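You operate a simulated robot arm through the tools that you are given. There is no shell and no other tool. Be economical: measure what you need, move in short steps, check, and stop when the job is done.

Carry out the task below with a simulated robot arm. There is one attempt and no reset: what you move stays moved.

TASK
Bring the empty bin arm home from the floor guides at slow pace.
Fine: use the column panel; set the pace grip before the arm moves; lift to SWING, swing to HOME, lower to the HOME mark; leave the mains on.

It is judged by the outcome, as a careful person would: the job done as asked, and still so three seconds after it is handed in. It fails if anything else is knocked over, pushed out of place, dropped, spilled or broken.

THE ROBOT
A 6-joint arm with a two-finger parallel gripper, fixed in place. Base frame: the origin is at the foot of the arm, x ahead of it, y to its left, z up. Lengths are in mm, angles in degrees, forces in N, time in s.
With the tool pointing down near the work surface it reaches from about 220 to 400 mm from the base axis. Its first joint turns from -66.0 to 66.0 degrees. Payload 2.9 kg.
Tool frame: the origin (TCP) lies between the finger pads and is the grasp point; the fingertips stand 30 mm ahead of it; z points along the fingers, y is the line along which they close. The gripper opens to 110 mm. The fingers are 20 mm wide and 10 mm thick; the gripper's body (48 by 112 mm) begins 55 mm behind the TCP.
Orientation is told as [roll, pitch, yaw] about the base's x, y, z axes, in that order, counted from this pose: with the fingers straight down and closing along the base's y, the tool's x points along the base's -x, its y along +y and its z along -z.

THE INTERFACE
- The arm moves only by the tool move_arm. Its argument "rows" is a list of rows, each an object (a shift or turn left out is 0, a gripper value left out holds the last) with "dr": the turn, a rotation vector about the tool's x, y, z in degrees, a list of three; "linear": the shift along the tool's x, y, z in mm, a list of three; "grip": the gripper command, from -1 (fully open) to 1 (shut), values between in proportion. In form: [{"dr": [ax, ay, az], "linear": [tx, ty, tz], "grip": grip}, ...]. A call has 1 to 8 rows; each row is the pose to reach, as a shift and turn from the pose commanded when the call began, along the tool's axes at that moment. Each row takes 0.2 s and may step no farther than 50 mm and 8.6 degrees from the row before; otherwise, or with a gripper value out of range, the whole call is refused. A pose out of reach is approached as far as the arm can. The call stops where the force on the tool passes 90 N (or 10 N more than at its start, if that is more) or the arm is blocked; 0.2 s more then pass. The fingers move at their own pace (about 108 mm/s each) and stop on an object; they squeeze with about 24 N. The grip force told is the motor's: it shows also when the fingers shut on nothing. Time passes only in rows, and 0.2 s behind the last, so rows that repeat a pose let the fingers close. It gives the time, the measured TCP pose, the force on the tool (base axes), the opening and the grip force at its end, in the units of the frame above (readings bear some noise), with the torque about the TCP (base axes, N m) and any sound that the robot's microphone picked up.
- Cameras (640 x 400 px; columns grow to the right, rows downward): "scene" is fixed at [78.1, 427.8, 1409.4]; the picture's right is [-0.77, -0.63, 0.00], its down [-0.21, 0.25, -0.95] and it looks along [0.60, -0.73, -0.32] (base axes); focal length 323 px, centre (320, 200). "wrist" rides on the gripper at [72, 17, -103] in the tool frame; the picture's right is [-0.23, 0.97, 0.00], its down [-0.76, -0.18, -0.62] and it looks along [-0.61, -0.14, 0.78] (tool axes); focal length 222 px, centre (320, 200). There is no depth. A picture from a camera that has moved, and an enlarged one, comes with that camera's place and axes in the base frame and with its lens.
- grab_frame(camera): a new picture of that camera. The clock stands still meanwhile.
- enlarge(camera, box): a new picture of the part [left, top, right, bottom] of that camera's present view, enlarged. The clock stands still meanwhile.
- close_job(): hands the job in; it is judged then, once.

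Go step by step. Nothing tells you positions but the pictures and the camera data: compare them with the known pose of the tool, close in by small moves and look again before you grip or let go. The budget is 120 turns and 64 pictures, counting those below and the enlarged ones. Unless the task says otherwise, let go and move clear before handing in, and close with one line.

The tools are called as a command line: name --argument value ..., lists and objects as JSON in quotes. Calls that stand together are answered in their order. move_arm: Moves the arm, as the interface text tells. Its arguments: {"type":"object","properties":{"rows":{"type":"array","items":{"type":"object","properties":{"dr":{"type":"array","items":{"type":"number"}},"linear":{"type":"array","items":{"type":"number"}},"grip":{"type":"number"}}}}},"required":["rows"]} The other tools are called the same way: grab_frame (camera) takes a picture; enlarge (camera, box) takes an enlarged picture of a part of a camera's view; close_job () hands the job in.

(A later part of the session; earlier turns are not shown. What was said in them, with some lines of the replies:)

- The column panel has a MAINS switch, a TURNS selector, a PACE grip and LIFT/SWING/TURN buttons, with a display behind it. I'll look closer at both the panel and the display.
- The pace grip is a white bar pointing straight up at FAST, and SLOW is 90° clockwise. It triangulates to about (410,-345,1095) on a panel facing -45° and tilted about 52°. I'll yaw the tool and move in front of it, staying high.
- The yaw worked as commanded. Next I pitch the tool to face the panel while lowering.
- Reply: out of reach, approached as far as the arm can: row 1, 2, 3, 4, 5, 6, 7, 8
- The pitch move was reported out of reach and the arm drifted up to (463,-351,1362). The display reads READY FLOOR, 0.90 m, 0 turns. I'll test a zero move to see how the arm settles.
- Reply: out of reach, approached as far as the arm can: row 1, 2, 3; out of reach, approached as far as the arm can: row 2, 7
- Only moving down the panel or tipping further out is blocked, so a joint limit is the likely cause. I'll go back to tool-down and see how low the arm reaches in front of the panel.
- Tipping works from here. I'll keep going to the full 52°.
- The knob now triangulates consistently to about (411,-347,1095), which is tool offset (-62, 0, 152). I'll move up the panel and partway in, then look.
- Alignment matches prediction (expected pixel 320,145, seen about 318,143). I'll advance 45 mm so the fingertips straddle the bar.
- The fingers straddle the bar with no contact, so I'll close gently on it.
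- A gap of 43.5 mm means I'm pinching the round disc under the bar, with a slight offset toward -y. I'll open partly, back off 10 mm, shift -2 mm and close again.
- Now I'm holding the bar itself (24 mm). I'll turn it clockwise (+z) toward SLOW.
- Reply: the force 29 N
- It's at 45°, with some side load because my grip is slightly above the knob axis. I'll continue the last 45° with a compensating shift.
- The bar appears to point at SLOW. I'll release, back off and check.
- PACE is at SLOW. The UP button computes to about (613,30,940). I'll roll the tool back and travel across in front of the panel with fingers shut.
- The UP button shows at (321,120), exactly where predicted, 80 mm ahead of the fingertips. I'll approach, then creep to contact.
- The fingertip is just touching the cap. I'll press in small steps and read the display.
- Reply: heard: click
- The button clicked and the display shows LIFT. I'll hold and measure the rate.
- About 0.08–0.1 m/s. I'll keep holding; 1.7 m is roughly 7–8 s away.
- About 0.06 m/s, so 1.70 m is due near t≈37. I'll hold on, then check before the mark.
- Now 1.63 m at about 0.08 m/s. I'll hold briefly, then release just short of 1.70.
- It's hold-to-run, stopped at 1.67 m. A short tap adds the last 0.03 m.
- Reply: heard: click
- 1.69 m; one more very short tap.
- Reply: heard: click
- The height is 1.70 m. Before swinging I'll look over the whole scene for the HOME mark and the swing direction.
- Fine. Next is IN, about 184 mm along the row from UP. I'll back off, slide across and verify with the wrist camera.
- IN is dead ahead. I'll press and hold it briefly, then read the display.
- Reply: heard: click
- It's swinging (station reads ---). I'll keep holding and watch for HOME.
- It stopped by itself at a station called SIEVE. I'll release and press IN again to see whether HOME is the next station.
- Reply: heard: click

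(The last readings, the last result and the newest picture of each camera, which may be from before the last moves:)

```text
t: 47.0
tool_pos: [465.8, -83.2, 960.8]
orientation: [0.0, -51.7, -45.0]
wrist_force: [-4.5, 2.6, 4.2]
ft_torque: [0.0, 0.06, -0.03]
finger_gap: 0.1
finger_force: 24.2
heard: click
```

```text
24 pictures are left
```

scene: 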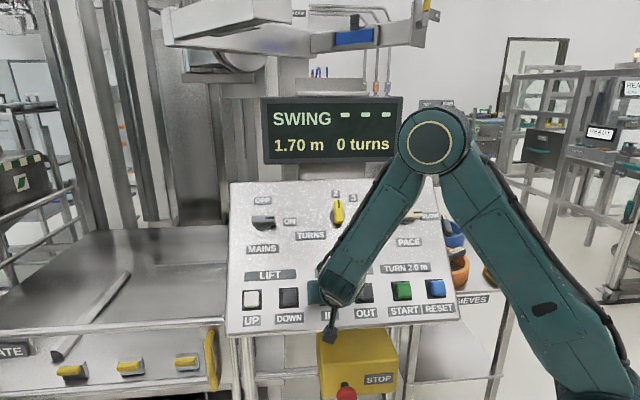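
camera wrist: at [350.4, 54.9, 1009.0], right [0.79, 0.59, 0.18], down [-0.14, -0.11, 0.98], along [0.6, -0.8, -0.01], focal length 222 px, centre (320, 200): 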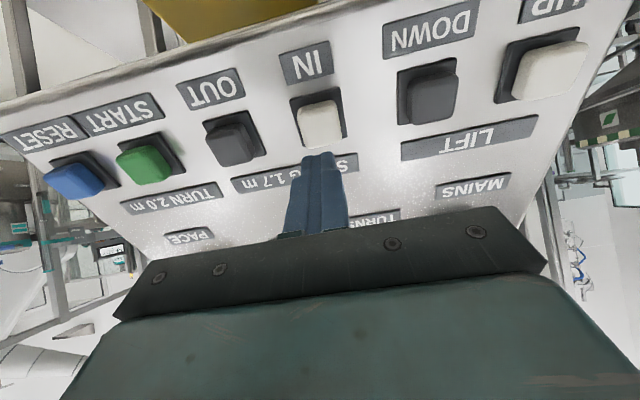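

It continues past SIEVE. I'll keep holding.

move_arm --rows '[{"grip": 1}, {"grip": 1}, {"grip": 1}, {"grip": 1}, {"grip": 1}, {"grip": 1}, {"grip": 1}, {"grip": 1}]'

move_arm --rows '[{"grip": 1}, {"grip": 1}, {"grip": 1}, {"grip": 1}, {"grip": 1}, {"grip": 1}, {"grip": 1}, {"grip": 1}]'

grab_frame --camera "scene"

```text
t: 48.8
tool_pos: [466.4, -82.6, 960.9]
orientation: [0.0, -52.0, -45.0]
wrist_force: [-4.1, 2.5, 4.3]
ft_torque: [0.04, 0.09, -0.02]
finger_gap: 0.0
finger_force: 24.0
```

```text
t: 50.6
tool_pos: [465.2, -82.1, 960.3]
orientation: [0.0, -51.9, -45.0]
wrist_force: [-3.3, 3.1, 4.4]
ft_torque: [0.03, 0.05, 0.0]
finger_gap: 0.2
finger_force: 23.7
```

```text
23 pictures are left
```

scene: 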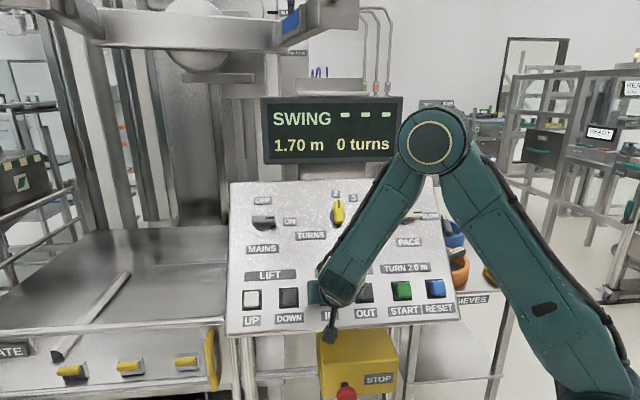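

move_arm --rows '[{"grip": 1}, {"grip": 1}, {"grip": 1}, {"grip": 1}, {"grip": 1}, {"grip": 1}, {"grip": 1}, {"grip": 1}]'

move_arm --rows '[{"grip": 1}, {"grip": 1}, {"grip": 1}, {"grip": 1}, {"grip": 1}, {"grip": 1}, {"grip": 1}, {"grip": 1}]'

grab_frame --camera "scene"

```text
t: 52.4
tool_pos: [465.4, -82.6, 960.4]
orientation: [0.0, -52.0, -45.0]
wrist_force: [-3.9, 2.9, 2.8]
ft_torque: [0.06, 0.04, -0.01]
finger_gap: 0.2
finger_force: 23.9
```

```text
t: 54.2
tool_pos: [464.6, -81.3, 961.4]
orientation: [0.0, -51.9, -45.0]
wrist_force: [-4.0, 2.8, 3.5]
ft_torque: [0.04, 0.06, 0.02]
finger_gap: 0.2
finger_force: 24.5
```

```text
22 pictures are left
```

scene: 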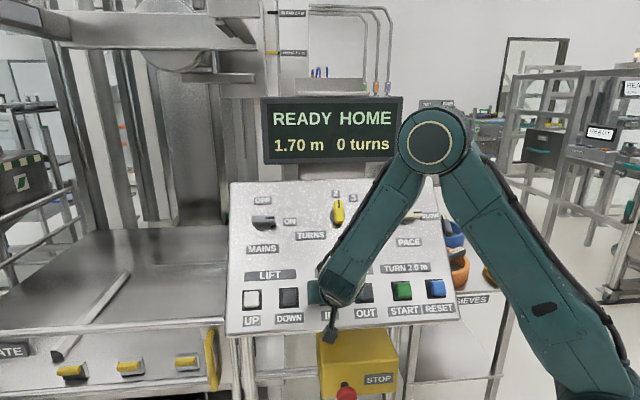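

Display says READY HOME. I'll release, move to DOWN (about +97 mm along the row), and look for the HOME height mark.

move_arm --rows '[{"linear": [0, 0, -25]}, {"linear": [0, 0, -62]}, {"linear": [0, 45, -62]}, {"linear": [0, 90, -62]}, {"linear": [0, 97, -62]}]'

grab_frame --camera "wrist"

enlarge --camera "scene" --box '[60, 0, 320, 180]'

```text
t: 55.4
tool_pos: [498.5, 21.1, 998.6]
orientation: [0.0, -51.9, -45.0]
wrist_force: [-0.5, 0.3, -0.1]
ft_torque: [0.03, 0.0, 0.04]
finger_gap: 0.0
finger_force: 24.0
```

```text
21 pictures are left
camera wrist: at [421.5, 122.1, 1005.8], right [0.79, 0.59, 0.18], down [-0.14, -0.11, 0.98], along [0.6, -0.8, -0.01], focal length 222 px, centre (320, 200)
```

wrist: 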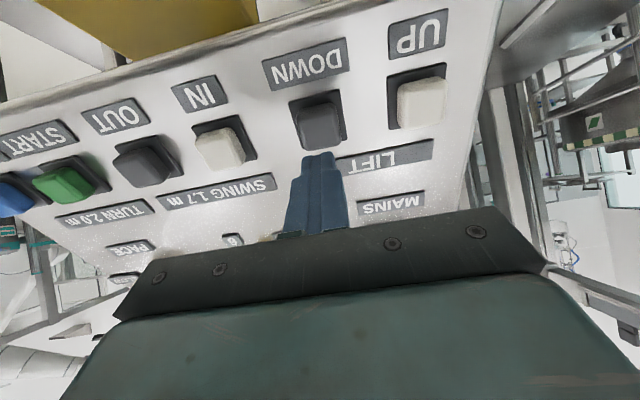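

```text
2.22 times, centred on (190, 90) of scene
camera zoom: at [78.1, 427.8, 1409.4], right [-0.77, -0.63, 0.0], down [-0.21, 0.25, -0.95], along [0.6, -0.73, -0.32], focal length 719 px, centre (609, 444)
```

zoom: 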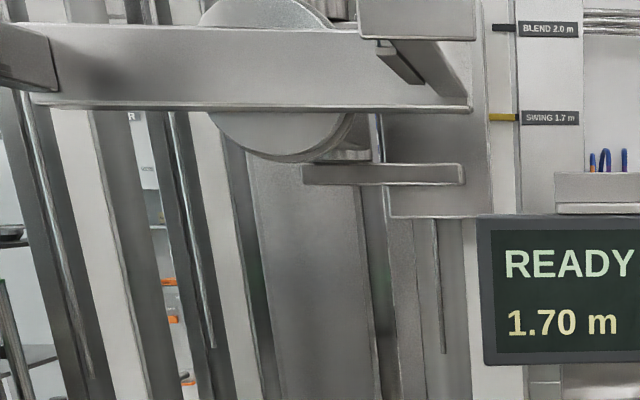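

DOWN is aligned (320,125). The mast has BLEND 2.0 and SWING 1.7 marks, but HOME is not in view and may be hidden behind the display. I'll check the strip around the display.

enlarge --camera "scene" --box '[170, 60, 300, 190]'

```text
3.08 times, centred on (235, 125) of scene
camera zoom: at [78.1, 427.8, 1409.4], right [-0.77, -0.63, 0.0], down [-0.21, 0.25, -0.95], along [0.6, -0.73, -0.32], focal length 995 px, centre (582, 431)
```

zoom: 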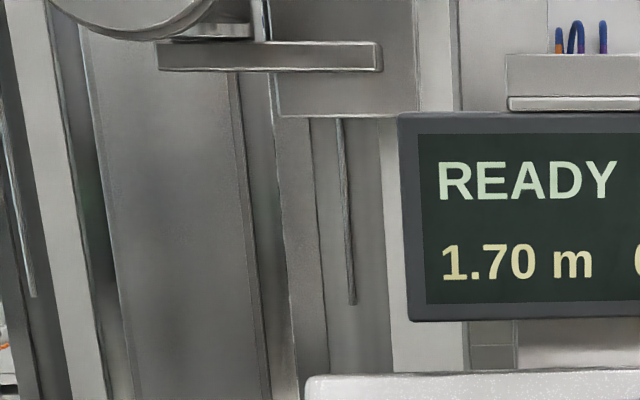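

The mark must be behind the display, so I'll raise the wrist camera to the left to look past the display at the mast.

move_arm --rows '[{"linear": [-20, 15, -38]}, {"linear": [-45, 40, -70]}, {"linear": [-77, 67, -90]}, {"linear": [-108, 94, -108]}, {"linear": [-140, 122, -125]}, {"linear": [-170, 148, -140]}]'

grab_frame --camera "wrist"

```text
t: 56.8
tool_pos: [598.9, 127.3, 1218.1]
orientation: [-0.2, -51.9, -44.9]
wrist_force: [0.1, -0.3, 0.9]
ft_torque: [0.05, 0.05, -0.02]
finger_gap: 0.0
finger_force: 23.4
```

```text
18 pictures are left
camera wrist: at [521.8, 228.9, 1226.0], right [0.79, 0.59, 0.18], down [-0.14, -0.11, 0.98], along [0.6, -0.8, -0.01], focal length 222 px, centre (320, 200)
```

wrist: 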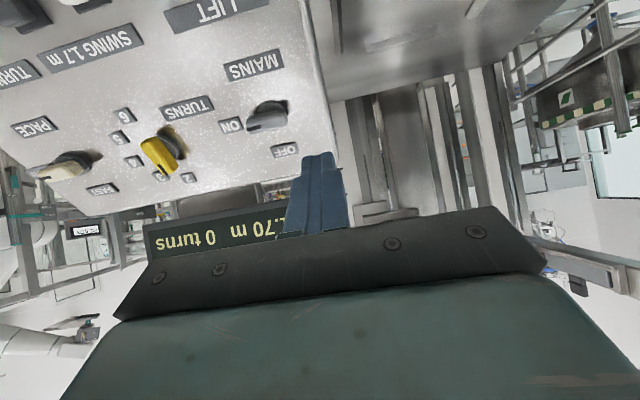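

The fingers block the mast's line of sight. I'll open them here (free space) and zoom.

move_arm --rows '[{"grip": -1}, {"grip": -1}, {"grip": -1}]'

enlarge --camera "wrist" --box '[250, 120, 410, 230]'

```text
t: 57.6
tool_pos: [599.5, 127.6, 1219.1]
orientation: [0.0, -51.9, -45.0]
wrist_force: [-0.1, 0.0, 0.3]
ft_torque: [-0.01, 0.03, 0.01]
finger_gap: 109.9
finger_force: 0.0
```

```text
3.64 times, centred on (330, 175) of wrist
camera zoom: at [522.3, 229.0, 1226.0], right [0.79, 0.59, 0.18], down [-0.14, -0.11, 0.98], along [0.6, -0.8, -0.01], focal length 808 px, centre (284, 291)
```

zoom: 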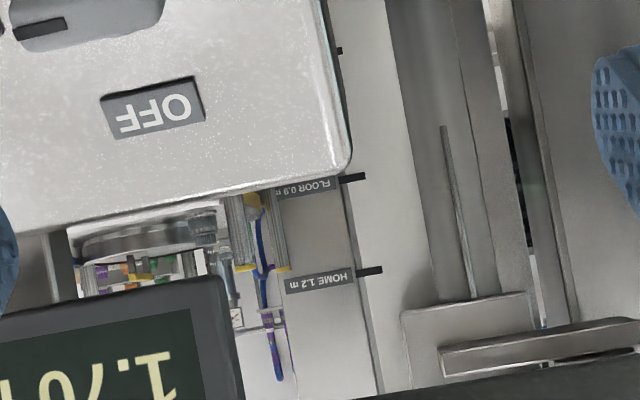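

Found it: "HOME 1.2 m" (FLOOR is 0.9 m). I'll shut the fingers and return to the DOWN button to lower 0.50 m.

move_arm --rows '[{"grip": 1, "linear": [30, -26, 15]}, {"grip": 1, "linear": [62, -54, 32]}, {"grip": 1, "linear": [93, -81, 50]}, {"grip": 1, "linear": [125, -108, 70]}, {"grip": 1, "linear": [150, -133, 102]}, {"grip": 1, "linear": [170, -148, 140]}]'

move_arm --rows '[{"linear": [0, 0, 35]}, {"linear": [0, 0, 55]}, {"linear": [0, 0, 64]}, {"linear": [0, 0, 66]}, {"linear": [0, 0, 66]}, {"linear": [0, 0, 66]}, {"linear": [0, 0, 66]}]'

grab_frame --camera "scene"

```text
t: 59.0
tool_pos: [499.1, 21.8, 998.8]
orientation: [0.1, -51.8, -45.3]
wrist_force: [-0.3, -0.6, -0.4]
ft_torque: [0.0, 0.02, -0.01]
finger_gap: 0.2
finger_force: 23.7
```

```text
t: 60.6
tool_pos: [534.6, -14.5, 959.4]
orientation: [0.0, -51.8, -44.9]
wrist_force: [-30.9, 21.5, 18.7]
ft_torque: [0.3, 0.66, -0.09]
finger_gap: 0.0
finger_force: 24.0
heard: click
```

```text
16 pictures are left
```

scene: 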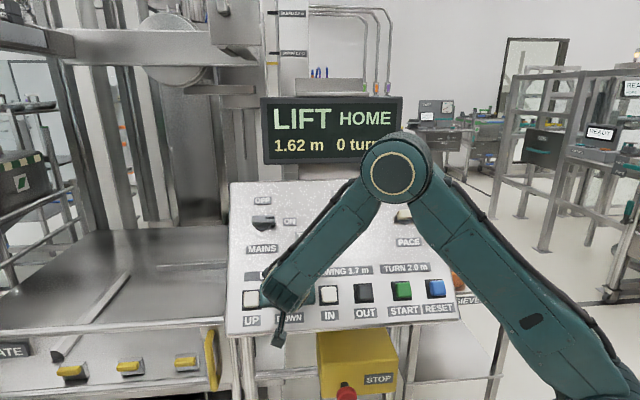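

Lowering at 1.62 m. The button is bottomed a bit hard, so I'll ease 2 mm while holding.

move_arm --rows '[{"linear": [0, 0, -2]}, {"linear": [0, 0, -2]}, {"linear": [0, 0, -2]}, {"linear": [0, 0, -2]}, {"linear": [0, 0, -2]}, {"linear": [0, 0, -2]}, {"linear": [0, 0, -2]}, {"linear": [0, 0, -2]}]'

enlarge --camera "scene" --box '[130, 0, 410, 190]'

```text
t: 62.4
tool_pos: [533.9, -14.5, 959.6]
orientation: [0.1, -51.9, -45.0]
wrist_force: [-19.1, 18.5, 6.4]
ft_torque: [0.39, 0.37, 0.0]
finger_gap: 0.0
finger_force: 24.0
```

```text
2.11 times, centred on (270, 95) of scene
camera zoom: at [77.5, 428.3, 1409.2], right [-0.77, -0.63, 0.0], down [-0.2, 0.25, -0.95], along [0.6, -0.73, -0.32], focal length 681 px, centre (425, 421)
```

zoom: 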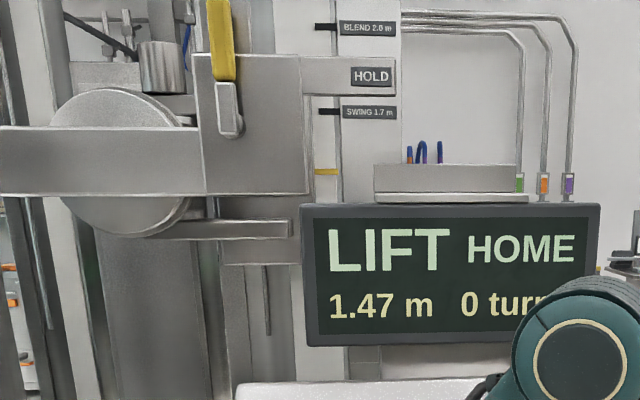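

1.47 m; one more full hold should bring it to about 1.32.

move_arm --rows '[{"grip": 1}, {"grip": 1}, {"grip": 1}, {"grip": 1}, {"grip": 1}, {"grip": 1}, {"grip": 1}, {"grip": 1}]'

enlarge --camera "scene" --box '[130, 0, 410, 190]'

```text
t: 64.2
tool_pos: [533.9, -14.2, 960.5]
orientation: [0.0, -51.9, -45.1]
wrist_force: [-16.5, 15.9, 10.8]
ft_torque: [0.32, 0.28, 0.03]
finger_gap: 0.0
finger_force: 24.1
```

```text
2.11 times, centred on (270, 95) of scene
camera zoom: at [77.5, 428.3, 1409.2], right [-0.77, -0.63, 0.0], down [-0.2, 0.25, -0.95], along [0.6, -0.73, -0.32], focal length 681 px, centre (425, 421)
```

zoom: 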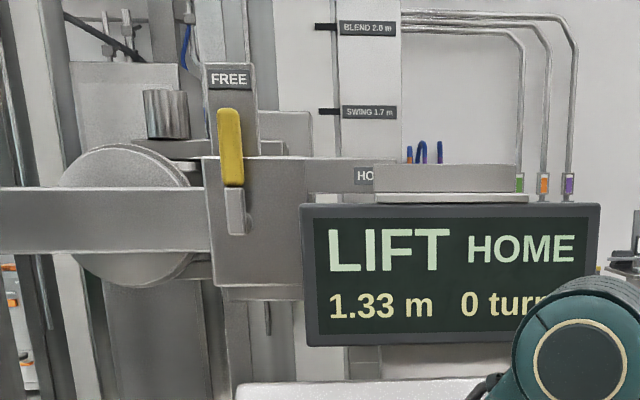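

1.33 m. I'll hold six rows and release, aiming for about 1.21–1.22.

move_arm --rows '[{"linear": [0, 0, 0]}, {"linear": [0, 0, 0]}, {"linear": [0, 0, 0]}, {"linear": [0, 0, 0]}, {"linear": [0, 0, 0]}, {"linear": [0, 0, 0]}, {"linear": [0, 0, -14]}]'

enlarge --camera "scene" --box '[130, 0, 410, 190]'

```text
t: 65.8
tool_pos: [525.6, -9.2, 967.6]
orientation: [-0.2, -52.0, -44.9]
wrist_force: [0.3, 0.3, 0.1]
ft_torque: [-0.05, 0.02, -0.04]
finger_gap: 0.1
finger_force: 23.7
```

```text
2.11 times, centred on (270, 95) of scene
camera zoom: at [78.2, 427.8, 1409.4], right [-0.77, -0.63, 0.0], down [-0.21, 0.25, -0.95], along [0.6, -0.73, -0.32], focal length 681 px, centre (425, 421)
```

zoom: 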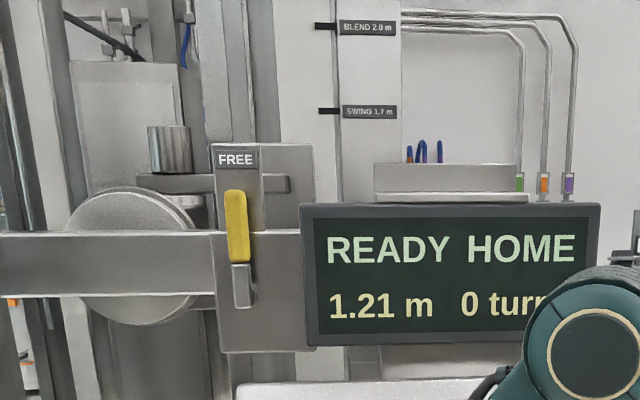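

1.21 m; one short tap for the last 0.01 m.

move_arm --rows '[{"linear": [0, 0, 16]}, {"linear": [0, 0, 0]}]'

enlarge --camera "scene" --box '[130, 0, 410, 190]'

```text
t: 66.4
tool_pos: [527.0, -7.0, 967.7]
orientation: [0.1, -52.0, -45.0]
wrist_force: [0.2, -0.1, 0.4]
ft_torque: [-0.04, -0.01, 0.0]
finger_gap: 0.1
finger_force: 23.3
heard: click
```

```text
2.11 times, centred on (270, 95) of scene
camera zoom: at [78.2, 427.8, 1409.4], right [-0.77, -0.63, 0.0], down [-0.21, 0.25, -0.95], along [0.6, -0.73, -0.32], focal length 681 px, centre (425, 421)
```

zoom: 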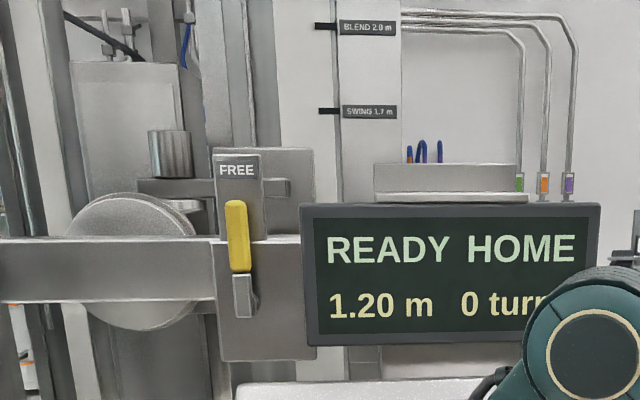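

READY HOME at 1.20 m. I'll back away from the panel and check everything once more.

move_arm --rows '[{"linear": [0, 0, -30]}, {"linear": [0, 0, -70]}, {"linear": [0, 0, -110]}]'

grab_frame --camera "scene"

```text
t: 67.2
tool_pos: [464.8, 53.1, 1036.5]
orientation: [0.0, -51.7, -45.0]
wrist_force: [-0.3, 0.1, 0.8]
ft_torque: [0.02, 0.01, 0.01]
finger_gap: 0.0
finger_force: 23.5
```

```text
11 pictures are left
```

scene: 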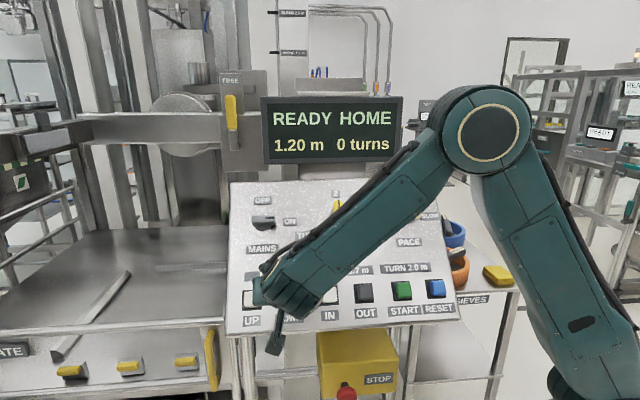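

The display reads READY HOME, 1.20 m, 0 turns. The mains is still on, PACE was set to SLOW before the arm moved, and my arm is clear of the panel, so I'm handing in.

close_job

```text
The job is handed in.
```

The empty bin arm is home: the display reads READY HOME at 1.20 m, the height of the HOME mark. I set the pace to SLOW first, lifted it to SWING at 1.70 m, swung it in past SIEVE, and left the mains on.
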